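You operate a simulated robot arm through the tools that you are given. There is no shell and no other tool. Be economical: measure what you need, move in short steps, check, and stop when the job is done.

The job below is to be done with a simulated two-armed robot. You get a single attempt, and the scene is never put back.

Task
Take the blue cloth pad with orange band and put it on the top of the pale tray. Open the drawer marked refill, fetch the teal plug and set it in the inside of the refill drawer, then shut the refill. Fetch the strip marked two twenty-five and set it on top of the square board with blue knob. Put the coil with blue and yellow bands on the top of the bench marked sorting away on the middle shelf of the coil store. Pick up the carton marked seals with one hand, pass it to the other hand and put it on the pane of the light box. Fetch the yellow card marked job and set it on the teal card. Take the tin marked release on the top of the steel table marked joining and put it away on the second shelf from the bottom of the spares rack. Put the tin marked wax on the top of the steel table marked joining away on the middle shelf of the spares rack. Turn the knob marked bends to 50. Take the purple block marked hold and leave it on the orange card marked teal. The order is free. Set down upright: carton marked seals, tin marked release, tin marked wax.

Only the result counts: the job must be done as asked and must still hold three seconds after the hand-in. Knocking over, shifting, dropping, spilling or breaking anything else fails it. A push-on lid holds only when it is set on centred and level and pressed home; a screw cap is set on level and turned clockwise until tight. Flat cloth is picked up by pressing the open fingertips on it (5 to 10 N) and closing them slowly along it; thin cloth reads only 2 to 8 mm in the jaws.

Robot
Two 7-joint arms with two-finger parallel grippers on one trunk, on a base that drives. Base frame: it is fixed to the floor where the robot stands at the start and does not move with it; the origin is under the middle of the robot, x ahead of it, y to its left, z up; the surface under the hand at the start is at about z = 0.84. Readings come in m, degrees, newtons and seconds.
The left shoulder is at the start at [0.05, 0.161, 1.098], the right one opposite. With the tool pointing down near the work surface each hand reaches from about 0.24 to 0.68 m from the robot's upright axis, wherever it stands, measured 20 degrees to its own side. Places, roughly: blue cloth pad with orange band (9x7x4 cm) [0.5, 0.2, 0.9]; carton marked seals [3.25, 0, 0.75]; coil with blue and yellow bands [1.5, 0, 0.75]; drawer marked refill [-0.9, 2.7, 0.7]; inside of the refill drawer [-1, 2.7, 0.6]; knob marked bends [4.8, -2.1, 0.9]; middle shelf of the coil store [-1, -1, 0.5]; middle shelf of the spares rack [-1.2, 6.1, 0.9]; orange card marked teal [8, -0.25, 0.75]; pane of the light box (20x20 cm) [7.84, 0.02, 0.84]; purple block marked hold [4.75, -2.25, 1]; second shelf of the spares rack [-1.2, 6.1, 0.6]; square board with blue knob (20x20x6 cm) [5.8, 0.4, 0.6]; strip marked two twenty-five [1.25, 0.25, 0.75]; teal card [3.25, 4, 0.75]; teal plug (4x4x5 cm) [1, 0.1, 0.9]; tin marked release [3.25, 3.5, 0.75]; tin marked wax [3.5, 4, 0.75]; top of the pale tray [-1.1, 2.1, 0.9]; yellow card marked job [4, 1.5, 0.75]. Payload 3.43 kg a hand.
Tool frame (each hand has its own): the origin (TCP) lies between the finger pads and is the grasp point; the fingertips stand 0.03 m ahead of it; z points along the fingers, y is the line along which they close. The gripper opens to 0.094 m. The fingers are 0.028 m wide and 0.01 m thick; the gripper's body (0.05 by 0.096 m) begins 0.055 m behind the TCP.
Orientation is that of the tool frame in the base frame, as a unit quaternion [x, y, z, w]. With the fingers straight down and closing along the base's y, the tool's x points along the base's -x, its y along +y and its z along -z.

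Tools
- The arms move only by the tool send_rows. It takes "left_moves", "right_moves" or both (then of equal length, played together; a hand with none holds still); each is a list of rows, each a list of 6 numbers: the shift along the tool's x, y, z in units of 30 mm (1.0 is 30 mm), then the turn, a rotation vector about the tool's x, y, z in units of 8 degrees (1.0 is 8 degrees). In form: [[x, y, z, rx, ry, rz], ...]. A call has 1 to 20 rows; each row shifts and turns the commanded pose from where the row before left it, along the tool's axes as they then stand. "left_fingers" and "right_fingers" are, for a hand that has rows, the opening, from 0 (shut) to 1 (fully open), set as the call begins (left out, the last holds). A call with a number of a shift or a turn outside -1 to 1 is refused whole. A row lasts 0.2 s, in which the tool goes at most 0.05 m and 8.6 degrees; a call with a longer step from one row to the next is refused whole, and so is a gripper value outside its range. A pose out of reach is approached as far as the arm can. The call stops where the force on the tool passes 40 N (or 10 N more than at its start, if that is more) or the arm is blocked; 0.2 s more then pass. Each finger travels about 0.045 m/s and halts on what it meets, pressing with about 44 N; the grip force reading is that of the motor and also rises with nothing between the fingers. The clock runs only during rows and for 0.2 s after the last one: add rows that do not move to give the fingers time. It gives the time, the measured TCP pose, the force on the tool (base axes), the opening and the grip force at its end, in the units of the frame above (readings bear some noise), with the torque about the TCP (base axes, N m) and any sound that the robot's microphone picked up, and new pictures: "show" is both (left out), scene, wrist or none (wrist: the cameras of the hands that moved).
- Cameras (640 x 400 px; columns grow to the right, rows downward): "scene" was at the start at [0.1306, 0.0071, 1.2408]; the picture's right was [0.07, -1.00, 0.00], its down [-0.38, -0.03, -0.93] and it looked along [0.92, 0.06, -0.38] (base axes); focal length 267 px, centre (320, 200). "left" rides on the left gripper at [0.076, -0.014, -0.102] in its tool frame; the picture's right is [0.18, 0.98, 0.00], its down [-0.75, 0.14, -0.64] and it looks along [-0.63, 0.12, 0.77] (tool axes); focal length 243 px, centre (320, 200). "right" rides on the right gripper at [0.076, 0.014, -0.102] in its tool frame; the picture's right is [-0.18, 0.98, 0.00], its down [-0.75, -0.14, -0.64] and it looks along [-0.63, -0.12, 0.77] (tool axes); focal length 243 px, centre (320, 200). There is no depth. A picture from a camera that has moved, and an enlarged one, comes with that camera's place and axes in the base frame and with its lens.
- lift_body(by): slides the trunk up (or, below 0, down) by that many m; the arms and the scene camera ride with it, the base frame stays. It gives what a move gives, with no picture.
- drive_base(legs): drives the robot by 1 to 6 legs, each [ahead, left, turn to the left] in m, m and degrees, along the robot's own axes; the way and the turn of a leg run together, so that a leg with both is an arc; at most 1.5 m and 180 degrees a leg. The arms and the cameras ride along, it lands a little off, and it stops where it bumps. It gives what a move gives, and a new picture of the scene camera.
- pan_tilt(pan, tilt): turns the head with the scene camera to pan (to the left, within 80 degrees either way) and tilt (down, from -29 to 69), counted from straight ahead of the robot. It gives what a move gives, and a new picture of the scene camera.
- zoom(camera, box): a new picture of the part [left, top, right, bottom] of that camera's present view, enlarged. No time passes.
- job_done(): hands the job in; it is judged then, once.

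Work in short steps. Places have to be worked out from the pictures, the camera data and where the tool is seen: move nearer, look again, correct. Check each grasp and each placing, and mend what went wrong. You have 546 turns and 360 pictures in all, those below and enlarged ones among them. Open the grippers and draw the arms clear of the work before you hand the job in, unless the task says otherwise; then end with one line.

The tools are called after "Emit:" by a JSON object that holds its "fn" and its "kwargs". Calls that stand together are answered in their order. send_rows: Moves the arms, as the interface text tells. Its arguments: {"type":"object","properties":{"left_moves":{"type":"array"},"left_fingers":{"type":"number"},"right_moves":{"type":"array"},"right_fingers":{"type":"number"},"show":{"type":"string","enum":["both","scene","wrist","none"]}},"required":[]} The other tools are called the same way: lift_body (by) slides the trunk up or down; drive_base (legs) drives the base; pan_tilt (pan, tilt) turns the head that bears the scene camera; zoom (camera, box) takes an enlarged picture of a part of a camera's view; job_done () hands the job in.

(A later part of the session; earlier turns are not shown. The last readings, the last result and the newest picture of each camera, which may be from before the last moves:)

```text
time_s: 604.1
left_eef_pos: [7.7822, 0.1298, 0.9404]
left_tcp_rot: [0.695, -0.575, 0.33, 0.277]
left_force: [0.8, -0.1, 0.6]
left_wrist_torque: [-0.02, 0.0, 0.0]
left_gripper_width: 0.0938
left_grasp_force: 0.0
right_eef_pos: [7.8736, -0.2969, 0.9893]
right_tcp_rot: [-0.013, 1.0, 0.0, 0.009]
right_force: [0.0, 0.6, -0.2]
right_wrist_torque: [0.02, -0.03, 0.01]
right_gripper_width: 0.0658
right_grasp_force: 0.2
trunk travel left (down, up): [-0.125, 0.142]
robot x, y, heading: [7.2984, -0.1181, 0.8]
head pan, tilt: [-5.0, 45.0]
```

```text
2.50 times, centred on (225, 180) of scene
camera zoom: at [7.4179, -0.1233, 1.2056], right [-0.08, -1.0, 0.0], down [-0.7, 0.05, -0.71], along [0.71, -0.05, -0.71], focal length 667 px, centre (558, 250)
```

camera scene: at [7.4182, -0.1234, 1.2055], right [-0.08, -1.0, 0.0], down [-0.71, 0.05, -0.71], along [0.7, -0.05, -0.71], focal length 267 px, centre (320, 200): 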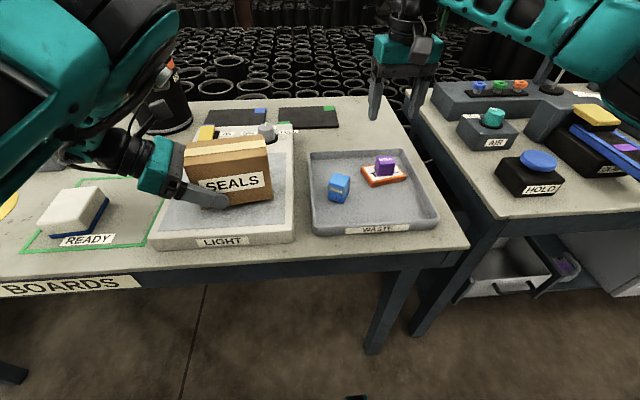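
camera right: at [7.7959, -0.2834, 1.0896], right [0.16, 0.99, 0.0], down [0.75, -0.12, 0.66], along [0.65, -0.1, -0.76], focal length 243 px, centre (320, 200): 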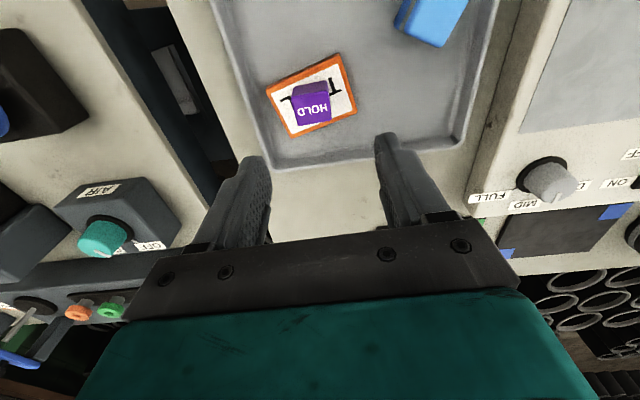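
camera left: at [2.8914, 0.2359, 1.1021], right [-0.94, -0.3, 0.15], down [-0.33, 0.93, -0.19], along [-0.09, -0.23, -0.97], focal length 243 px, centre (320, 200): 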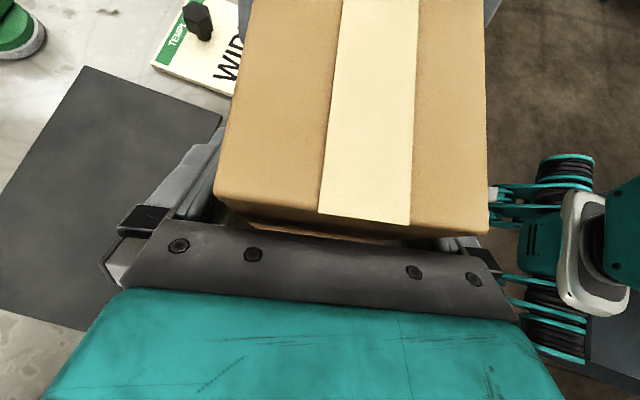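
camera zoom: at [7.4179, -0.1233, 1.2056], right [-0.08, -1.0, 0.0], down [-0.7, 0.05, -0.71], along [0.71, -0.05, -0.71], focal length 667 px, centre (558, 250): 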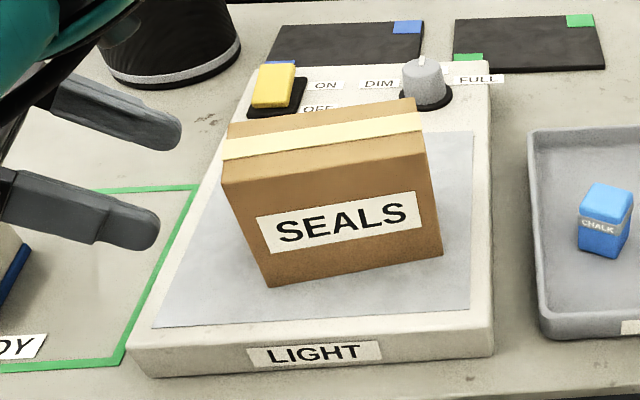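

The carton stands upright on the pane. I back off and bring both hands to nominal.

Emit:
{"fn": "send_rows", "kwargs": {"left_moves": [[0.39, 0, -0.9, 0, 0, 0], [0.78, 0, -0.626, 0, 0, 0], [0.78, 0, -0.626, 0, 0, 0], [0.78, 0, -0.626, 0, 0, 0]], "right_moves": [[0, 0, -0.9, 0, 0, 0], [0, 0, -0.9, 0, 0, 0], [0, 0, -0.9, 0, 0, 0], [0, 0, 0, 0, 0, 0]], "show": "none"}}

Emit:
{"fn": "drive_base", "kwargs": {"legs": [[-0.45, 0, 0]]}}

Emit:
{"fn": "send_rows", "kwargs": {"left_moves": [[0, 0, 0, 0, -0.893, 0], [0, 0, 0, 0, -0.893, 0], [0, 0, 0, 0, -0.893, 0], [0, 0, 0, 0, -0.893, 0], [0, 0, 0, 0, -0.893, 0], [0, 0, 0, 0, -0.893, 0], [0, 0, 0, 0, -0.893, 0], [0, 0, 0, 0, 0, 0.97], [0, 0, 0, 0, 0, 0.97], [0, 0, 0, 0, 0, 0.97], [0, 0, 0, 0, 0, 0.97], [0, 0, 0, 0, 0, 0.97], [0, 0, 0, 0, 0, 0.97], [0, 0, 0, 0, 0, 0.97], [0, 0, 0, 0, 0, 0.97], [0, 0, 0, 0, 0, 0.97], [0, 0, 0, 0, 0, 0.97], [0, 0, 0, 0, 0, 0.97], [0, 0, 0, 0, 0, 0.97], [0, 0, 0, 0, 0, 0.97]], "show": "none"}}

```text
time_s: 605.1
left_eef_pos: [7.7819, 0.1466, 1.0576]
left_tcp_rot: [0.696, -0.575, 0.33, 0.276]
left_force: [-0.5, 0.3, 0.4]
left_wrist_torque: [-0.02, 0.0, -0.02]
left_gripper_width: 0.0939
left_grasp_force: 0.0
right_eef_pos: [7.8706, -0.294, 1.0688]
right_tcp_rot: [-0.013, 1.0, 0.002, 0.01]
right_force: [1.0, 0.0, -0.7]
right_wrist_torque: [0.02, 0.0, 0.01]
right_gripper_width: 0.0659
right_grasp_force: 0.0
trunk travel left (down, up): [-0.125, 0.142]
robot x, y, heading: [7.2986, -0.1191, 0.4]
head pan, tilt: [-5.0, 45.0]
```

```text
time_s: 607.9
left_eef_pos: [7.3239, 0.1421, 1.0584]
left_tcp_rot: [0.695, -0.576, 0.331, 0.276]
left_force: [0.2, -0.2, -0.6]
left_wrist_torque: [-0.03, -0.03, -0.01]
left_gripper_width: 0.0938
left_grasp_force: 0.0
right_eef_pos: [7.4117, -0.2992, 1.0697]
right_tcp_rot: [-0.013, 1.0, 0.001, 0.009]
right_force: [-0.3, 0.2, -0.3]
right_wrist_torque: [0.02, 0.02, -0.06]
right_gripper_width: 0.0656
right_grasp_force: 0.1
trunk travel left (down, up): [-0.125, 0.142]
robot x, y, heading: [6.8401, -0.1163, 0.3]
head pan, tilt: [-5.0, 45.0]
camera scene: at [6.959, -0.1278, 1.2056], right [-0.08, -1.0, 0.0], down [-0.7, 0.06, -0.71], along [0.71, -0.06, -0.71], focal length 267 px, centre (320, 200)
```

scene: 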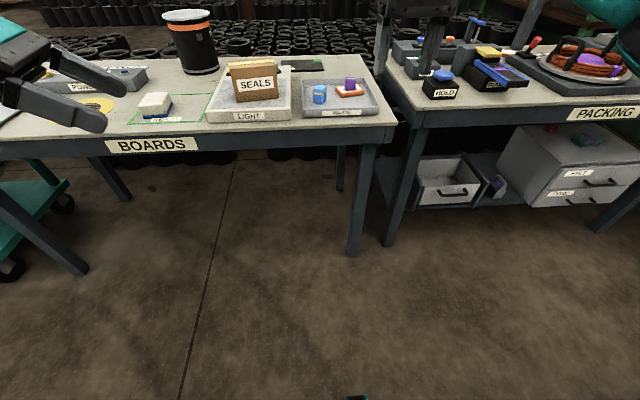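

```text
time_s: 612.0
left_eef_pos: [7.3223, 0.1442, 1.0582]
left_tcp_rot: [0.001, 1.0, -0.012, 0.0]
left_force: [-0.4, 0.7, -0.3]
left_wrist_torque: [-0.01, -0.01, 0.0]
left_gripper_width: 0.0941
left_grasp_force: 0.0
right_eef_pos: [7.4126, -0.2991, 1.069]
right_tcp_rot: [-0.012, 1.0, 0.0, 0.009]
right_force: [0.7, 0.0, -0.3]
right_wrist_torque: [0.0, -0.01, -0.02]
right_gripper_width: 0.0657
right_grasp_force: 0.0
trunk travel left (down, up): [-0.125, 0.142]
robot x, y, heading: [6.8398, -0.1243, 0.6]
head pan, tilt: [-5.0, 45.0]
```

Next: the yellow job card near (4, 1.5). I drive back to the northern corridor.

Emit:
{"fn": "drive_base", "kwargs": {"legs": [[0, 0, 89.5], [1.4, 0, 0], [0.85, 0, 0], [0, 0, 90], [1.5, 0, 0], [0.9, 0, 0]]}}

Emit:
{"fn": "pan_tilt", "kwargs": {"pan": 30, "tilt": 30}}

```text
time_s: 642.0
left_eef_pos: [3.9527, 1.6681, 1.0579]
left_tcp_rot: [0.999, 0.036, -0.001, -0.011]
left_force: [-0.4, 0.2, -0.2]
left_wrist_torque: [-0.04, -0.02, 0.04]
left_gripper_width: 0.094
left_grasp_force: 0.1
right_eef_pos: [3.8328, 2.1026, 1.0696]
right_tcp_rot: [0.999, 0.047, -0.009, 0.0]
right_force: [1.1, 1.5, -0.8]
right_wrist_torque: [0.03, 0.02, 0.01]
right_gripper_width: 0.0658
right_grasp_force: 0.0
trunk travel left (down, up): [-0.125, 0.142]
robot x, y, heading: [4.4135, 1.9689, -175.3]
head pan, tilt: [-5.0, 45.0]
camera scene: at [4.2923, 1.966, 1.2055], right [0.01, 1.0, 0.0], down [0.71, -0.01, -0.71], along [-0.71, 0.01, -0.71], focal length 267 px, centre (320, 200)
```

scene: 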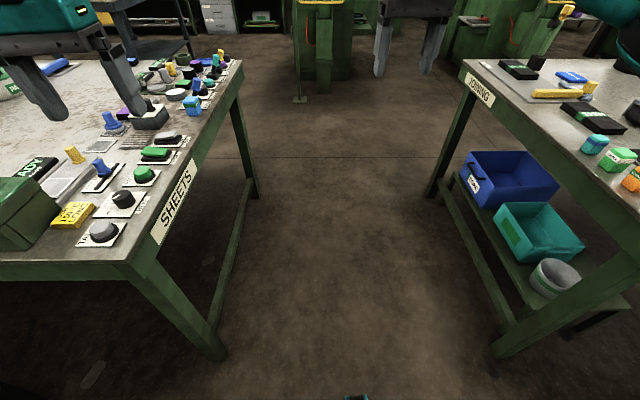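

```text
time_s: 643.0
left_eef_pos: [3.9535, 1.668, 1.0581]
left_tcp_rot: [0.999, 0.037, 0.001, -0.012]
left_force: [0.0, 0.3, 0.3]
left_wrist_torque: [0.02, -0.01, 0.02]
left_gripper_width: 0.094
left_grasp_force: 0.1
right_eef_pos: [3.8338, 2.1024, 1.0699]
right_tcp_rot: [0.999, 0.048, -0.009, 0.0]
right_force: [0.2, -0.5, -0.2]
right_wrist_torque: [-0.05, -0.01, -0.01]
right_gripper_width: 0.0657
right_grasp_force: 0.1
trunk travel left (down, up): [-0.125, 0.142]
robot x, y, heading: [4.4135, 1.9684, -175.2]
head pan, tilt: [30.0, 30.0]
camera scene: at [4.2993, 1.9142, 1.2281], right [-0.57, 0.82, 0.0], down [0.41, 0.28, -0.87], along [-0.71, -0.49, -0.5], focal length 267 px, centre (320, 200)
```

scene: 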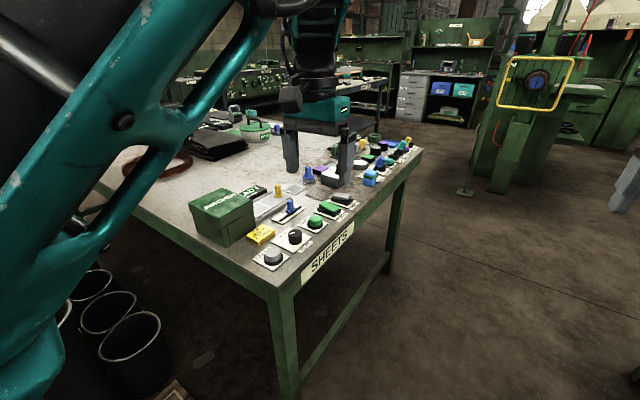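

The yellow card is at the SHEETS table's northeast corner, ~[3.93, 1.48]. I turn to face it with the right hand.

Emit:
{"fn": "drive_base", "kwargs": {"legs": [[0, 0, 85.3], [0, -0.28, 0]]}}

Emit:
{"fn": "pan_tilt", "kwargs": {"pan": -10, "tilt": 45}}

```text
time_s: 649.8
left_eef_pos: [4.4272, 1.4841, 1.0576]
left_tcp_rot: [0.692, 0.721, -0.009, -0.008]
left_force: [0.1, -0.3, -1.0]
left_wrist_torque: [-0.01, -0.01, 0.05]
left_gripper_width: 0.0937
left_grasp_force: 0.1
right_eef_pos: [3.9887, 1.3756, 1.0696]
right_tcp_rot: [0.684, 0.729, -0.005, 0.007]
right_force: [0.0, -0.3, -0.2]
right_wrist_torque: [0.02, -0.01, 0.0]
right_gripper_width: 0.0659
right_grasp_force: 0.0
trunk travel left (down, up): [-0.125, 0.142]
robot x, y, heading: [4.146, 1.9559, -87.0]
head pan, tilt: [30.0, 30.0]
camera scene: at [4.1908, 1.8397, 1.2282], right [-0.84, -0.54, 0.0], down [-0.27, 0.42, -0.87], along [0.47, -0.73, -0.5], focal length 267 px, centre (320, 200)
```

scene: 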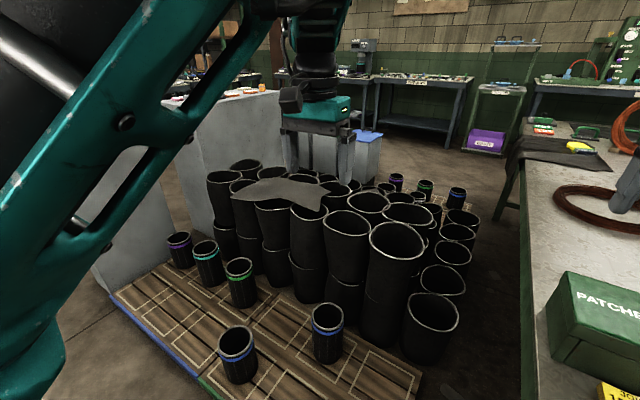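

```text
time_s: 650.9
left_eef_pos: [4.4276, 1.4831, 1.0583]
left_tcp_rot: [0.692, 0.721, -0.009, -0.008]
left_force: [0.4, -0.8, -0.1]
left_wrist_torque: [-0.02, 0.03, 0.0]
left_gripper_width: 0.0939
left_grasp_force: 0.1
right_eef_pos: [3.9895, 1.377, 1.0688]
right_tcp_rot: [0.684, 0.73, -0.005, 0.007]
right_force: [-0.8, 0.6, -0.7]
right_wrist_torque: [-0.01, -0.01, 0.02]
right_gripper_width: 0.0658
right_grasp_force: 0.1
trunk travel left (down, up): [-0.125, 0.142]
robot x, y, heading: [4.1403, 1.9521, -87.1]
head pan, tilt: [-10.0, 45.0]
camera scene: at [4.1318, 1.835, 1.2056], right [-0.99, 0.12, 0.0], down [0.09, 0.7, -0.71], along [-0.09, -0.7, -0.71], focal length 267 px, centre (320, 200)
```

scene: 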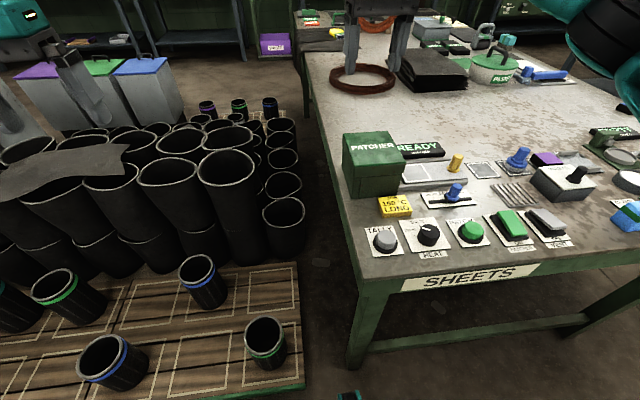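

Emit:
{"fn": "zoom", "kwargs": {"camera": "scene", "box": [340, 160, 480, 270]}}

```text
3.64 times, centred on (410, 215) of scene
camera zoom: at [4.1318, 1.835, 1.2056], right [-0.99, 0.12, 0.0], down [0.09, 0.7, -0.71], along [-0.09, -0.7, -0.71], focal length 971 px, centre (-7, 146)
```

zoom: 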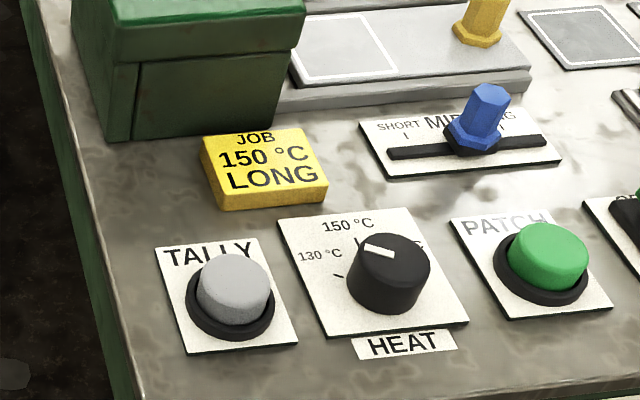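

The card is ~6.3 × 4.6 cm, about 1 cm thick, centre ≈ [3.934, 1.477]. I square up and bring the right hand above it.

Emit:
{"fn": "drive_base", "kwargs": {"legs": [[0, 0, -2.9]]}}

Emit:
{"fn": "send_rows", "kwargs": {"right_moves": [[0.7, 0, 0.2, 0, 0, 0], [0.7, 0, 0.2, 0, 0, 0], [0.7, 0, 0.5, 0, 0, 0], [0.7, 0, 0.8, 0, 0, 0], [0.7, 0, 0.8, 0, 0, 0]], "right_fingers": 0.83, "show": "wrist"}}

```text
time_s: 651.7
left_eef_pos: [4.4019, 1.4699, 1.0583]
left_tcp_rot: [0.71, 0.704, -0.008, -0.009]
left_force: [0.1, -0.3, -0.1]
left_wrist_torque: [0.0, -0.03, -0.02]
left_gripper_width: 0.0938
left_grasp_force: 0.1
right_eef_pos: [3.9591, 1.3842, 1.0704]
right_tcp_rot: [0.701, 0.713, -0.005, 0.007]
right_force: [-0.5, 0.3, -0.1]
right_wrist_torque: [-0.02, 0.02, 0.0]
right_gripper_width: 0.066
right_grasp_force: 0.0
trunk travel left (down, up): [-0.125, 0.142]
robot x, y, heading: [4.1426, 1.9585, -90.0]
head pan, tilt: [-10.0, 45.0]
camera scene: at [4.1254, 1.8356, 1.2056], right [-0.98, 0.17, 0.0], down [0.12, 0.7, -0.71], along [-0.12, -0.7, -0.71], focal length 267 px, centre (320, 200)
```

scene: 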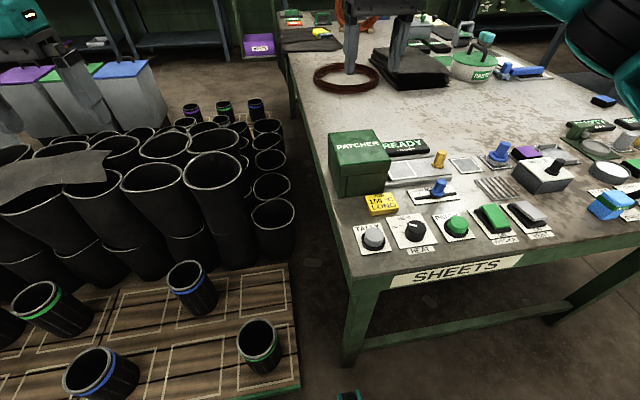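

```text
time_s: 652.9
left_eef_pos: [4.4041, 1.4695, 1.0579]
left_tcp_rot: [0.71, 0.704, -0.009, -0.01]
left_force: [0.6, -0.5, 0.4]
left_wrist_torque: [0.02, -0.02, 0.01]
left_gripper_width: 0.0939
left_grasp_force: 0.1
right_eef_pos: [3.9583, 1.4876, 0.9927]
right_tcp_rot: [0.702, 0.712, -0.006, 0.007]
right_force: [-0.9, 1.0, -0.1]
right_wrist_torque: [-0.02, 0.0, 0.0]
right_gripper_width: 0.0781
right_grasp_force: 0.1
trunk travel left (down, up): [-0.125, 0.142]
robot x, y, heading: [4.143, 1.956, -90.0]
head pan, tilt: [-10.0, 45.0]
camera right: at [3.9712, 1.5657, 1.0934], right [0.99, -0.17, 0.01], down [-0.13, -0.74, 0.66], along [-0.11, -0.65, -0.76], focal length 243 px, centre (320, 200)
```

right: 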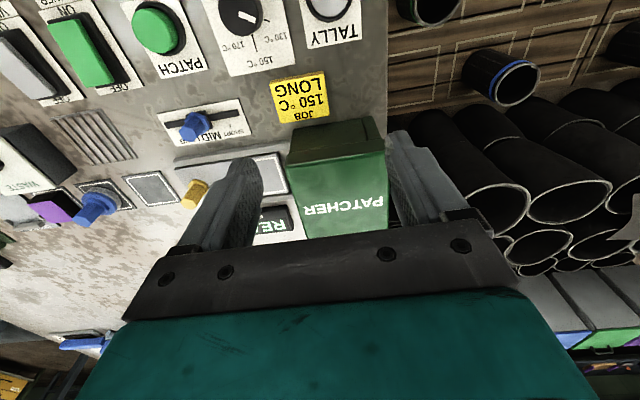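

Card confirmed at [3.936, 1.478]. I centre over its front part and descend, feeling for the table.

Emit:
{"fn": "send_rows", "kwargs": {"right_moves": [[-0.1, -0.72, 0.5, 0, 0, 0], [0, 0, 0.9, 0, 0, 0], [0, 0, 0.9, 0, 0, 0], [0, 0, 0.9, 0, 0, 0], [0, 0, 0.9, 0, 0, 0]], "show": "wrist"}}

Emit:
{"fn": "zoom", "kwargs": {"camera": "scene", "box": [320, 130, 460, 250]}}

```text
time_s: 654.1
left_eef_pos: [4.4043, 1.4695, 1.0571]
left_tcp_rot: [0.71, 0.704, -0.008, -0.008]
left_force: [-0.5, -0.1, -0.1]
left_wrist_torque: [-0.02, 0.0, -0.02]
left_gripper_width: 0.094
left_grasp_force: 0.0
right_eef_pos: [3.9388, 1.4855, 0.869]
right_tcp_rot: [0.702, 0.712, -0.007, 0.006]
right_force: [0.1, 0.2, 1.2]
right_wrist_torque: [0.0, 0.04, 0.01]
right_gripper_width: 0.0779
right_grasp_force: 0.0
trunk travel left (down, up): [-0.125, 0.142]
robot x, y, heading: [4.1416, 1.9543, -89.9]
head pan, tilt: [-10.0, 45.0]
camera right: at [3.9524, 1.5626, 0.9697], right [0.99, -0.17, 0.0], down [-0.13, -0.74, 0.66], along [-0.11, -0.65, -0.76], focal length 243 px, centre (320, 200)
```

right: 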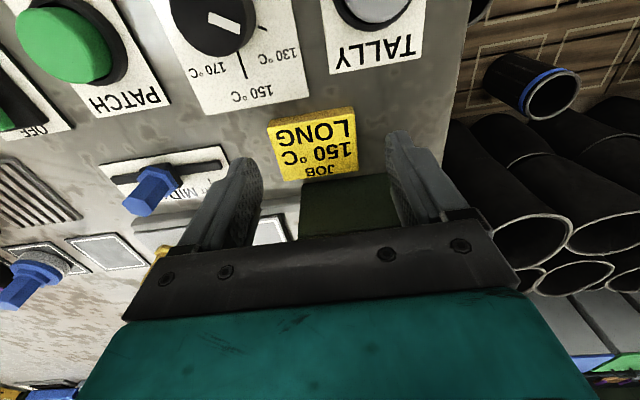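

```text
3.33 times, centred on (390, 190) of scene
camera zoom: at [4.1256, 1.8355, 1.2056], right [-0.98, 0.17, 0.0], down [0.12, 0.7, -0.71], along [-0.12, -0.7, -0.71], focal length 890 px, centre (87, 233)
```

zoom: 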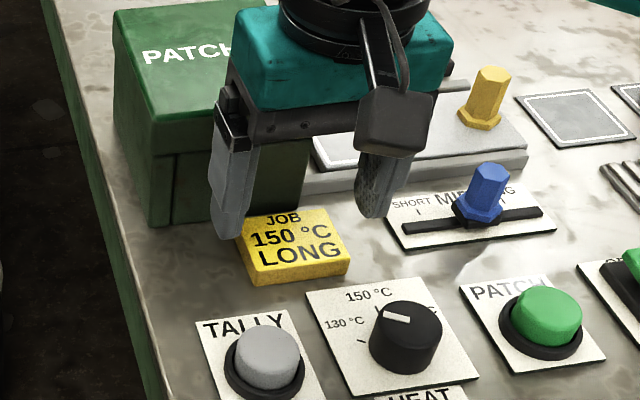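

Aligned. I shift 6 mm inward and lower in small steps to feel the table.

Emit:
{"fn": "send_rows", "kwargs": {"right_moves": [[-0.2, 0, 0.35, 0, 0, 0], [0, 0, 0.3, 0, 0, 0], [0, 0, 0.15, 0, 0, 0], [0, 0, 0.1, 0, 0, 0], [0, 0, 0.1, 0, 0, 0], [0, 0, 0.1, 0, 0, 0], [0, 0, 0.1, 0, 0, 0]], "show": "none"}}

```text
time_s: 655.7
left_eef_pos: [4.4028, 1.4691, 1.0584]
left_tcp_rot: [0.71, 0.704, -0.009, -0.008]
left_force: [-0.4, -0.2, 0.5]
left_wrist_torque: [0.0, 0.0, -0.03]
left_gripper_width: 0.0939
left_grasp_force: 0.1
right_eef_pos: [3.9389, 1.4747, 0.8334]
right_tcp_rot: [0.702, 0.713, -0.005, 0.006]
right_force: [0.3, 0.1, -0.5]
right_wrist_torque: [-0.02, 0.0, 0.0]
right_gripper_width: 0.0782
right_grasp_force: 0.1
trunk travel left (down, up): [-0.125, 0.142]
robot x, y, heading: [4.142, 1.9519, -90.1]
head pan, tilt: [-10.0, 45.0]
```

Emit:
{"fn": "send_rows", "kwargs": {"right_moves": [[0.1, 0, 0.1, 0, 0, 0], [0, 0, 0.1, 0, 0, 0], [0, 0, 0.1, 0, 0, 0], [0, 0, 0.1, 0, 0, 0], [0, 0, 0.1, 0, 0, 0], [0, 0, 0.1, 0, 0, 0]], "show": "none"}}

Emit:
{"fn": "zoom", "kwargs": {"camera": "scene", "box": [320, 130, 460, 250]}}

```text
time_s: 656.7
left_eef_pos: [4.4045, 1.4707, 1.0581]
left_tcp_rot: [0.71, 0.704, -0.01, -0.01]
left_force: [-0.3, -0.2, -0.1]
left_wrist_torque: [0.03, 0.01, -0.04]
left_gripper_width: 0.0939
left_grasp_force: 0.2
right_eef_pos: [3.9367, 1.476, 0.8311]
right_tcp_rot: [0.702, 0.712, -0.011, 0.016]
right_force: [1.9, 4.1, 13.9]
right_wrist_torque: [-0.14, 0.38, -0.1]
right_gripper_width: 0.0781
right_grasp_force: 0.0
trunk travel left (down, up): [-0.125, 0.142]
robot x, y, heading: [4.1409, 1.9552, -90.1]
head pan, tilt: [-10.0, 45.0]
stopped in row 5 (right hand): the force on the tool passed its limit at 42 N (the readings are from after the stop); the commanded pose is now the measured one
```

```text
3.33 times, centred on (390, 190) of scene
camera zoom: at [4.1261, 1.8369, 1.2054], right [-0.98, 0.18, 0.0], down [0.12, 0.7, -0.71], along [-0.12, -0.7, -0.71], focal length 890 px, centre (87, 233)
```

zoom: 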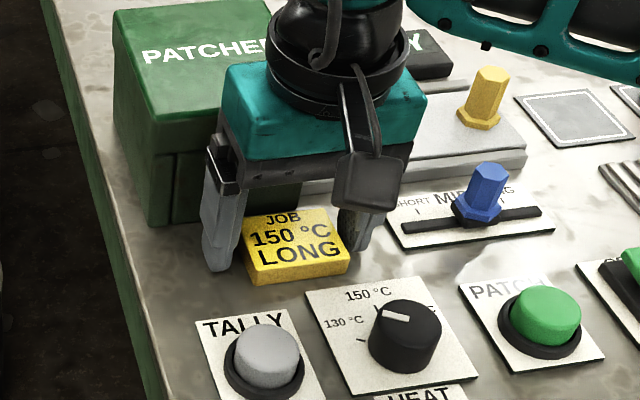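

Tips touch the table (z ≈ 0.80) straddling the card. I rise 2 mm and close.

Emit:
{"fn": "send_rows", "kwargs": {"right_moves": [[0, 0, -0.1, 0, 0, 0], [0, 0, 0, 0, 0, 0], [0, 0, 0, 0, 0, 0], [0, 0, 0, 0, 0, 0]], "right_fingers": 0, "show": "none"}}

Emit:
{"fn": "send_rows", "kwargs": {"right_moves": [[0, 0, -0.5, 0, 0, 0], [0, 0, -1, 0, 0, 0], [0, 0, -1, 0, 0, 0], [0, 0, -1, 0, 0, 0], [0, 0, -1, 0, 0, 0], [0, 0, -1, 0, 0, 0], [0, 0, -1, 0, 0, 0], [0, 0, -1, 0, 0, 0]], "show": "wrist"}}

```text
time_s: 657.7
left_eef_pos: [4.4035, 1.4686, 1.0575]
left_tcp_rot: [0.71, 0.704, -0.009, -0.009]
left_force: [-1.1, 0.5, 0.8]
left_wrist_torque: [0.01, 0.04, 0.0]
left_gripper_width: 0.0941
left_grasp_force: 0.1
right_eef_pos: [3.9371, 1.4745, 0.8313]
right_tcp_rot: [0.703, 0.711, -0.01, 0.012]
right_force: [0.5, 1.5, 1.4]
right_wrist_torque: [-0.13, 0.08, 0.02]
right_gripper_width: 0.0587
right_grasp_force: 44.2
trunk travel left (down, up): [-0.125, 0.142]
robot x, y, heading: [4.1406, 1.9566, -90.2]
head pan, tilt: [-10.0, 45.0]
```

```text
time_s: 659.5
left_eef_pos: [4.4034, 1.4695, 1.0582]
left_tcp_rot: [0.71, 0.705, -0.009, -0.009]
left_force: [-0.2, -0.6, -0.1]
left_wrist_torque: [-0.04, -0.01, 0.01]
left_gripper_width: 0.0941
left_grasp_force: 0.1
right_eef_pos: [3.9354, 1.481, 1.0551]
right_tcp_rot: [0.702, 0.712, -0.01, 0.012]
right_force: [0.1, 0.8, -0.1]
right_wrist_torque: [0.02, 0.01, -0.01]
right_gripper_width: 0.0587
right_grasp_force: 44.1
trunk travel left (down, up): [-0.125, 0.142]
robot x, y, heading: [4.1393, 1.9568, -90.3]
head pan, tilt: [-10.0, 45.0]
camera right: at [3.9487, 1.5608, 1.155], right [0.99, -0.17, 0.01], down [-0.13, -0.73, 0.67], along [-0.11, -0.66, -0.75], focal length 243 px, centre (320, 200)
```

right: 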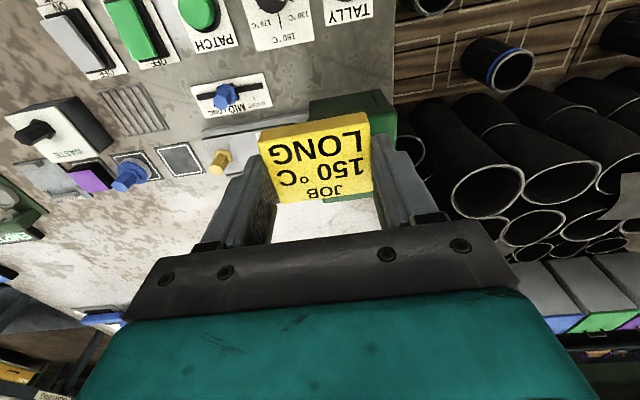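

The JOB card is held (58.7 mm). I drive to the west side of the JOINING table.

Emit:
{"fn": "drive_base", "kwargs": {"legs": [[0, 0, -90], [1.5, 0, 0], [0.2, 0, 0], [0, 0, -90], [1.4, 0, 0], [0.35, 0, 0]]}}

Emit:
{"fn": "pan_tilt", "kwargs": {"pan": -40, "tilt": 25}}

```text
time_s: 684.0
left_eef_pos: [2.2816, 4.1961, 1.0574]
left_tcp_rot: [-0.693, 0.721, -0.009, 0.008]
left_force: [0.6, -0.4, -0.9]
left_wrist_torque: [-0.05, 0.0, 0.03]
left_gripper_width: 0.0939
left_grasp_force: 0.0
right_eef_pos: [2.7499, 4.1714, 1.0542]
right_tcp_rot: [-0.701, 0.712, 0.014, 0.01]
right_force: [-0.7, 0.7, -0.7]
right_wrist_torque: [0.01, -0.03, 0.01]
right_gripper_width: 0.0589
right_grasp_force: 44.2
trunk travel left (down, up): [-0.125, 0.142]
robot x, y, heading: [2.5295, 3.7018, 88.2]
head pan, tilt: [-10.0, 45.0]
camera scene: at [2.5442, 3.8241, 1.2055], right [0.98, -0.2, 0.0], down [-0.14, -0.69, -0.71], along [0.14, 0.69, -0.71], focal length 267 px, centre (320, 200)
```

scene: 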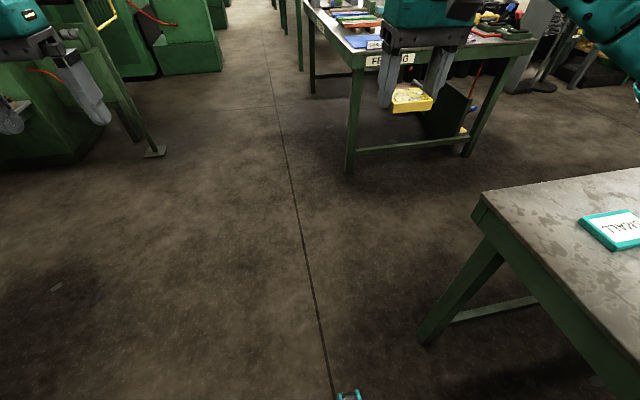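

```text
time_s: 684.9
left_eef_pos: [2.2819, 4.1959, 1.0587]
left_tcp_rot: [-0.693, 0.72, -0.009, 0.009]
left_force: [0.3, -0.5, -0.3]
left_wrist_torque: [0.02, 0.0, 0.0]
left_gripper_width: 0.094
left_grasp_force: 0.1
right_eef_pos: [2.7491, 4.1714, 1.0547]
right_tcp_rot: [-0.7, 0.714, 0.013, 0.01]
right_force: [0.0, -0.5, -0.7]
right_wrist_torque: [0.04, 0.01, 0.04]
right_gripper_width: 0.0588
right_grasp_force: 44.3
trunk travel left (down, up): [-0.125, 0.142]
robot x, y, heading: [2.5328, 3.7071, 88.6]
head pan, tilt: [-40.0, 25.0]
camera scene: at [2.5889, 3.8128, 1.2361], right [0.75, -0.67, 0.0], down [-0.28, -0.32, -0.91], along [0.6, 0.68, -0.42], focal length 267 px, centre (320, 200)
```

scene: 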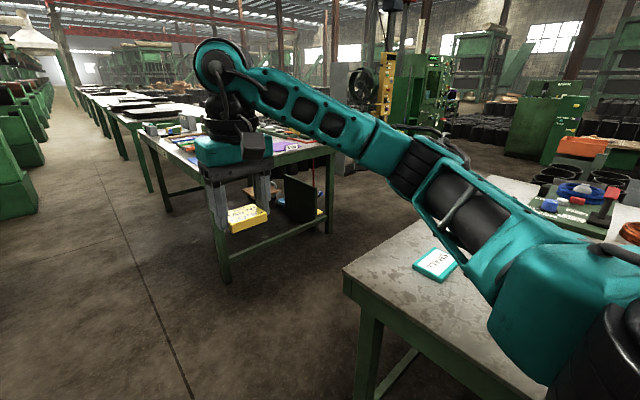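

The teal card is near the JOINING table's northwest corner, ~[3.16, 4.02]. I turn to face the table.

Emit:
{"fn": "drive_base", "kwargs": {"legs": [[0, 0, -88.6]]}}

Emit:
{"fn": "pan_tilt", "kwargs": {"pan": 0, "tilt": 32}}

```text
time_s: 689.1
left_eef_pos: [3.0177, 3.9545, 1.0574]
left_tcp_rot: [0.014, 1.0, -0.013, 0.0]
left_force: [0.2, -0.1, 0.0]
left_wrist_torque: [-0.02, 0.0, -0.01]
left_gripper_width: 0.0941
left_grasp_force: 0.1
right_eef_pos: [2.998, 3.4878, 1.0554]
right_tcp_rot: [0.004, 1.0, 0.002, 0.017]
right_force: [0.3, -0.3, -0.6]
right_wrist_torque: [0.03, -0.03, 0.04]
right_gripper_width: 0.0585
right_grasp_force: 44.0
trunk travel left (down, up): [-0.125, 0.142]
robot x, y, heading: [2.5278, 3.7018, -1.2]
head pan, tilt: [-40.0, 25.0]
camera scene: at [2.6356, 3.6425, 1.2361], right [-0.66, -0.75, 0.0], down [-0.32, 0.28, -0.91], along [0.68, -0.6, -0.42], focal length 267 px, centre (320, 200)
```

scene: 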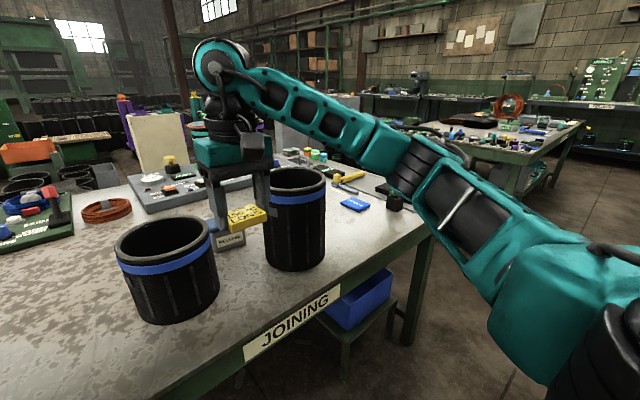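

```text
time_s: 690.2
left_eef_pos: [3.0179, 3.9568, 1.0582]
left_tcp_rot: [0.013, 1.0, -0.014, 0.001]
left_force: [-0.3, 0.2, -1.1]
left_wrist_torque: [-0.02, 0.01, -0.04]
left_gripper_width: 0.0939
left_grasp_force: 0.0
right_eef_pos: [2.9978, 3.4881, 1.0559]
right_tcp_rot: [0.004, 1.0, 0.002, 0.016]
right_force: [-0.3, 0.1, 0.0]
right_wrist_torque: [-0.06, 0.01, 0.01]
right_gripper_width: 0.0586
right_grasp_force: 43.9
trunk travel left (down, up): [-0.125, 0.142]
robot x, y, heading: [2.5287, 3.7028, -0.9]
head pan, tilt: [0.0, 32.0]
camera scene: at [2.6558, 3.7014, 1.225], right [-0.02, -1.0, 0.0], down [-0.53, 0.01, -0.85], along [0.85, -0.02, -0.53], focal length 267 px, centre (320, 200)
```

scene: 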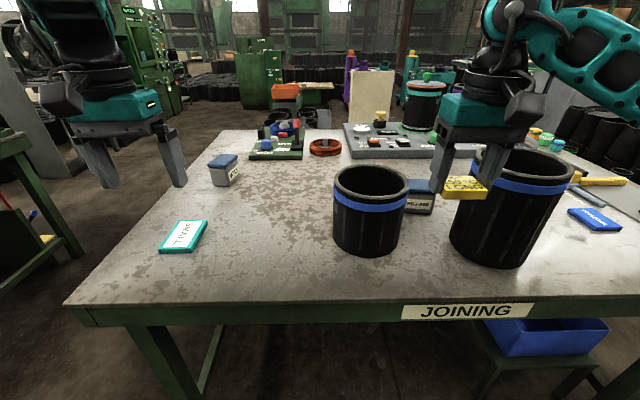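

I zoom to identify the tins and the card.

Emit:
{"fn": "zoom", "kwargs": {"camera": "scene", "box": [150, 130, 310, 260]}}

Emit:
{"fn": "zoom", "kwargs": {"camera": "scene", "box": [320, 140, 480, 270]}}

```text
3.08 times, centred on (230, 195) of scene
camera zoom: at [2.6558, 3.7014, 1.225], right [-0.02, -1.0, 0.0], down [-0.53, 0.01, -0.85], along [0.85, -0.02, -0.53], focal length 821 px, centre (597, 215)
```

zoom: 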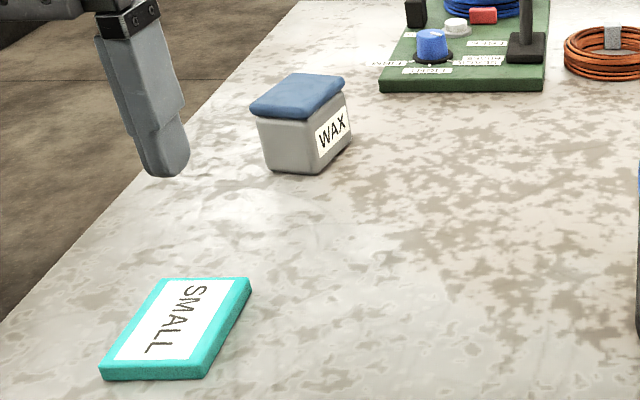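

```text
3.08 times, centred on (400, 205) of scene
camera zoom: at [2.6558, 3.7014, 1.225], right [-0.02, -1.0, 0.0], down [-0.53, 0.01, -0.85], along [0.85, -0.02, -0.53], focal length 821 px, centre (74, 185)
```

zoom: 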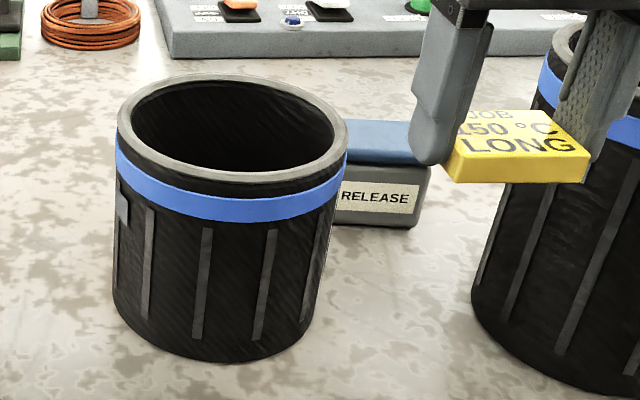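

Teal card SMALL centred ≈ [3.166, 4.014], table z ≈ 0.80. WAX and RELEASE tins identified. I strafe so the right hand (with the JOB card) is over the teal card.

Emit:
{"fn": "drive_base", "kwargs": {"legs": [[0, 0.51, 0.9], [0.1, 0, 0]]}}

Emit:
{"fn": "send_rows", "kwargs": {"right_moves": [[-0.6, 0.1, 0.3, 0, 0, 0], [-0.6, 0, 0.6, 0, 0, 0], [-0.6, 0, 0.9, 0, 0, 0], [0, 0, 0.9, 0, 0, 0]], "show": "both"}}

```text
time_s: 695.8
left_eef_pos: [3.1237, 4.4547, 1.0565]
left_tcp_rot: [0.01, 1.0, -0.012, 0.001]
left_force: [0.4, -0.4, -0.1]
left_wrist_torque: [0.02, 0.0, -0.01]
left_gripper_width: 0.0941
left_grasp_force: 0.1
right_eef_pos: [3.1098, 3.9865, 1.0552]
right_tcp_rot: [-0.001, 1.0, 0.002, 0.016]
right_force: [0.6, 0.1, -0.2]
right_wrist_torque: [0.0, 0.01, 0.02]
right_gripper_width: 0.0584
right_grasp_force: 44.4
trunk travel left (down, up): [-0.125, 0.142]
robot x, y, heading: [2.6336, 4.1974, -0.7]
head pan, tilt: [0.0, 32.0]
camera scene: at [2.7642, 4.1967, 1.2249], right [-0.01, -1.0, 0.0], down [-0.53, 0.01, -0.85], along [0.85, -0.01, -0.53], focal length 267 px, centre (320, 200)
```

scene: 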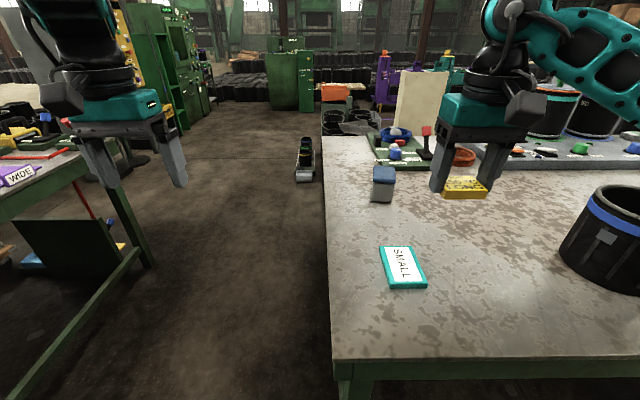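

```text
time_s: 696.8
left_eef_pos: [3.125, 4.4543, 1.0583]
left_tcp_rot: [0.009, 1.0, -0.013, 0.0]
left_force: [0.1, -0.5, -0.1]
left_wrist_torque: [0.02, 0.0, -0.03]
left_gripper_width: 0.0938
left_grasp_force: 0.0
right_eef_pos: [3.1655, 3.9919, 0.9763]
right_tcp_rot: [-0.002, 1.0, 0.003, 0.017]
right_force: [-0.4, -0.1, 0.3]
right_wrist_torque: [0.01, 0.01, 0.01]
right_gripper_width: 0.0584
right_grasp_force: 44.0
trunk travel left (down, up): [-0.125, 0.142]
robot x, y, heading: [2.6367, 4.1964, -0.7]
head pan, tilt: [0.0, 32.0]
camera scene: at [2.7636, 4.1966, 1.225], right [-0.01, -1.0, 0.0], down [-0.53, 0.01, -0.85], along [0.85, -0.01, -0.53], focal length 267 px, centre (320, 200)
camera right: at [3.0858, 4.0056, 1.0747], right [0.18, 0.98, 0.01], down [0.73, -0.14, 0.67], along [0.66, -0.11, -0.75], focal length 243 px, centre (320, 200)
```

scene: 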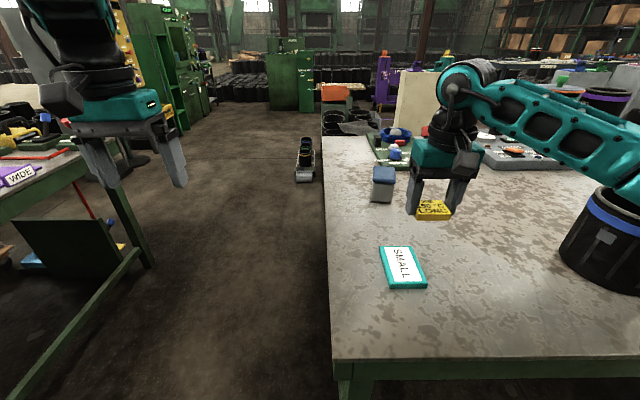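
right: 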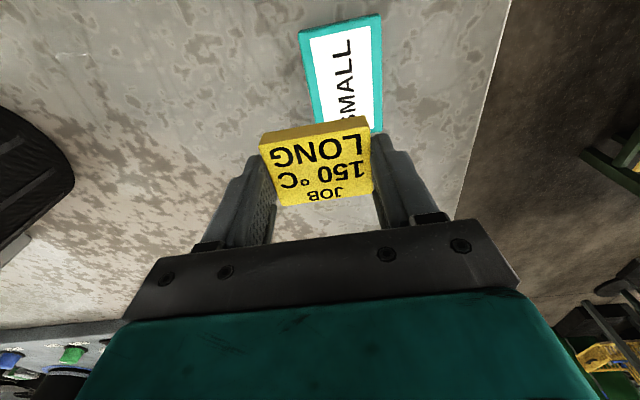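

Teal card at [3.162, 4.018]. I centre and lower the JOB card onto it.

Emit:
{"fn": "send_rows", "kwargs": {"right_moves": [[0.1, 0.87, 0.3, 0, 0, 0], [0, 0, 0.9, 0, 0, 0], [0, 0, 0.9, 0, 0, 0], [0, 0, 0.9, 0, 0, 0], [0, 0, 0.9, 0, 0, 0], [0, 0, 0.15, 0, 0, 0], [0, 0, 0.12, 0, 0, 0], [0, 0, 0.12, 0, 0, 0]], "show": "none"}}

```text
time_s: 698.6
left_eef_pos: [3.1246, 4.4535, 1.0596]
left_tcp_rot: [0.008, 1.0, -0.013, -0.001]
left_force: [1.0, -0.3, -1.4]
left_wrist_torque: [-0.03, -0.01, -0.04]
left_gripper_width: 0.0941
left_grasp_force: 0.0
right_eef_pos: [3.1659, 4.0173, 0.8468]
right_tcp_rot: [-0.002, 1.0, 0.001, 0.017]
right_force: [0.1, 0.0, -0.3]
right_wrist_torque: [0.0, 0.0, 0.01]
right_gripper_width: 0.0586
right_grasp_force: 45.1
trunk travel left (down, up): [-0.125, 0.142]
robot x, y, heading: [2.6334, 4.195, -0.7]
head pan, tilt: [0.0, 32.0]
```

Emit:
{"fn": "send_rows", "kwargs": {"right_moves": [[0, 0, 0.1, 0, 0, 0], [0, 0, 0.1, 0, 0, 0], [0, 0, 0.1, 0, 0, 0], [0, 0, 0.1, 0, 0, 0]], "show": "wrist"}}

```text
time_s: 699.5
left_eef_pos: [3.1235, 4.4544, 1.0586]
left_tcp_rot: [0.009, 1.0, -0.013, 0.001]
left_force: [-0.4, 0.4, -1.1]
left_wrist_torque: [-0.04, 0.03, 0.0]
left_gripper_width: 0.094
left_grasp_force: 0.0
right_eef_pos: [3.1687, 4.017, 0.847]
right_tcp_rot: [-0.001, 1.0, 0.004, 0.024]
right_force: [-3.9, -0.8, 17.0]
right_wrist_torque: [-0.39, 0.47, -0.11]
right_gripper_width: 0.0584
right_grasp_force: 43.5
trunk travel left (down, up): [-0.125, 0.142]
robot x, y, heading: [2.6314, 4.1948, -0.6]
head pan, tilt: [0.0, 32.0]
stopped in row 4 (right hand): the force on the tool passed its limit at 43 N (the readings are from after the stop); the commanded pose is now the measured one
camera right: at [3.0878, 4.0305, 0.9448], right [0.18, 0.98, 0.02], down [0.72, -0.15, 0.67], along [0.67, -0.11, -0.74], focal length 243 px, centre (320, 200)
```

right: 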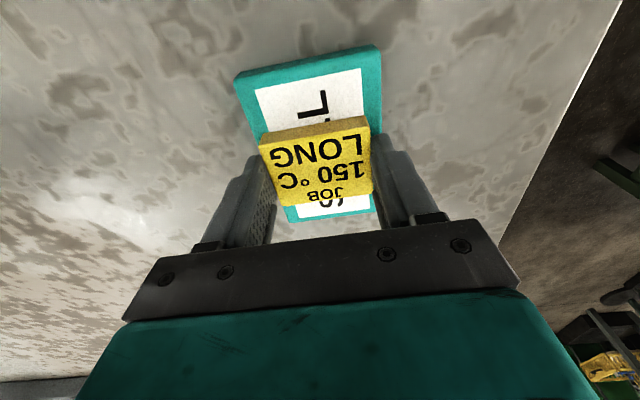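

Contact on the teal card. I open and lift.

Emit:
{"fn": "send_rows", "kwargs": {"right_moves": [[0, 0, -0.03, 0, 0, 0], [0, 0, 0, 0, 0, 0], [0, 0, -0.3, 0, 0, 0], [0, 0, -0.9, 0, 0, 0], [0, 0, -0.9, 0, 0, 0], [0, 0, -0.9, 0, 0, 0], [0, 0, -0.9, 0, 0, 0], [0, 0, -0.9, 0, 0, 0]], "right_fingers": 1, "show": "both"}}

```text
time_s: 701.3
left_eef_pos: [3.1236, 4.4544, 1.0583]
left_tcp_rot: [0.01, 1.0, -0.013, 0.0]
left_force: [-0.8, -0.3, -0.5]
left_wrist_torque: [0.01, -0.01, 0.0]
left_gripper_width: 0.0941
left_grasp_force: 0.2
right_eef_pos: [3.1642, 4.0172, 0.9892]
right_tcp_rot: [-0.001, 1.0, 0.004, 0.02]
right_force: [0.0, 0.1, -0.1]
right_wrist_torque: [0.02, 0.0, 0.02]
right_gripper_width: 0.0941
right_grasp_force: 0.2
trunk travel left (down, up): [-0.125, 0.142]
robot x, y, heading: [2.6381, 4.1963, -0.8]
head pan, tilt: [0.0, 32.0]
camera scene: at [2.7632, 4.1968, 1.225], right [-0.01, -1.0, 0.0], down [-0.53, 0.01, -0.85], along [0.85, -0.01, -0.53], focal length 267 px, centre (320, 200)
camera right: at [3.0834, 4.0313, 1.0873], right [0.18, 0.98, 0.01], down [0.73, -0.14, 0.67], along [0.66, -0.11, -0.74], focal length 243 px, centre (320, 200)
```

scene: 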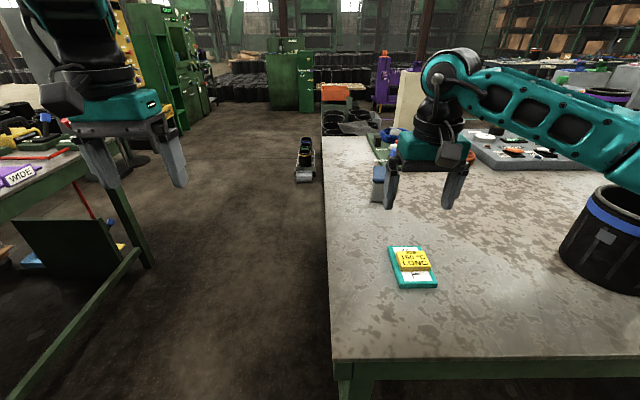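
right: 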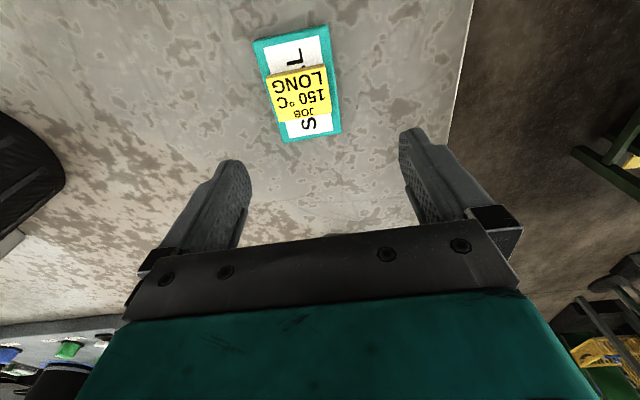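

The JOB card lies on the teal card. Next the RELEASE tin, behind two buckets: I raise the right hand and strafe right to view it.

Emit:
{"fn": "send_rows", "kwargs": {"right_moves": [[0.8, 0, -0.9, 0, 0, 0], [0.8, 0, -0.9, 0, 0, 0], [0.8, 0, -0.9, 0, 0, 0], [0.8, 0, -0.9, 0, 0, 0], [0, 0, -0.9, 0, 0, 0]], "show": "none"}}

Emit:
{"fn": "drive_base", "kwargs": {"legs": [[0, -0.55, 0.7]]}}

Emit:
{"fn": "pan_tilt", "kwargs": {"pan": -12, "tilt": 42}}

```text
time_s: 702.5
left_eef_pos: [3.1239, 4.4537, 1.0589]
left_tcp_rot: [0.009, 1.0, -0.013, 0.0]
left_force: [0.4, 0.6, 0.6]
left_wrist_torque: [0.04, 0.0, 0.06]
left_gripper_width: 0.094
left_grasp_force: 0.0
right_eef_pos: [3.0619, 4.0164, 1.1173]
right_tcp_rot: [0.0, 1.0, 0.004, 0.021]
right_force: [0.6, 0.2, 0.6]
right_wrist_torque: [-0.01, -0.01, 0.0]
right_gripper_width: 0.094
right_grasp_force: 0.1
trunk travel left (down, up): [-0.125, 0.142]
robot x, y, heading: [2.6384, 4.195, -0.7]
head pan, tilt: [0.0, 32.0]
```

```text
time_s: 707.8
left_eef_pos: [3.1182, 3.9153, 1.0586]
left_tcp_rot: [-0.002, 1.0, -0.013, 0.0]
left_force: [-0.1, -0.9, 0.7]
left_wrist_torque: [0.0, -0.02, 0.02]
left_gripper_width: 0.094
left_grasp_force: 0.0
right_eef_pos: [3.0654, 3.4765, 1.1165]
right_tcp_rot: [-0.012, 1.0, 0.005, 0.02]
right_force: [0.0, 0.5, 0.9]
right_wrist_torque: [0.03, 0.03, 0.01]
right_gripper_width: 0.094
right_grasp_force: 0.2
trunk travel left (down, up): [-0.125, 0.142]
robot x, y, heading: [2.6337, 3.6492, 0.6]
head pan, tilt: [0.0, 32.0]
camera scene: at [2.763, 3.6506, 1.225], right [0.01, -1.0, 0.0], down [-0.53, -0.01, -0.85], along [0.85, 0.01, -0.53], focal length 267 px, centre (320, 200)
```

scene: 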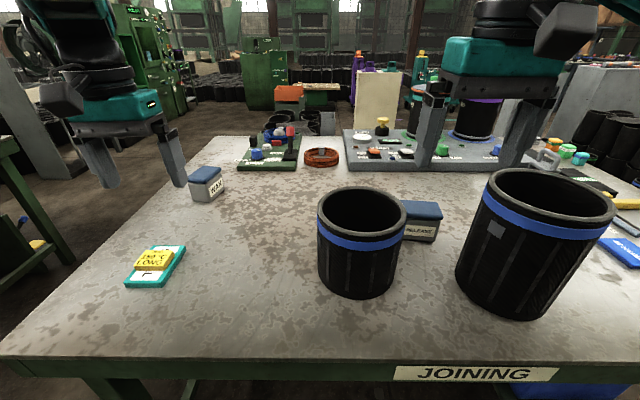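

```text
time_s: 708.5
left_eef_pos: [3.1175, 3.9152, 1.0573]
left_tcp_rot: [0.0, 1.0, -0.013, 0.0]
left_force: [-1.0, 0.0, 0.0]
left_wrist_torque: [-0.03, 0.0, 0.0]
left_gripper_width: 0.0939
left_grasp_force: 0.0
right_eef_pos: [3.0652, 3.4769, 1.1177]
right_tcp_rot: [-0.012, 1.0, 0.003, 0.02]
right_force: [-0.1, -0.1, 0.6]
right_wrist_torque: [0.02, 0.0, 0.0]
right_gripper_width: 0.094
right_grasp_force: 0.0
trunk travel left (down, up): [-0.125, 0.142]
robot x, y, heading: [2.6365, 3.6494, 0.6]
head pan, tilt: [-12.0, 42.0]
camera scene: at [2.7554, 3.6333, 1.2099], right [-0.2, -0.98, 0.0], down [-0.66, 0.13, -0.74], along [0.73, -0.15, -0.67], focal length 267 px, centre (320, 200)
```

scene: 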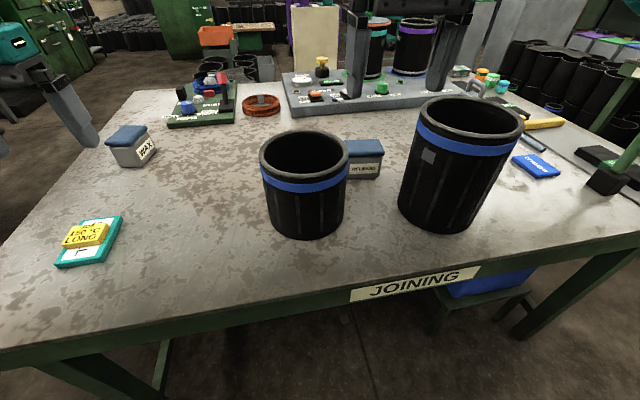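

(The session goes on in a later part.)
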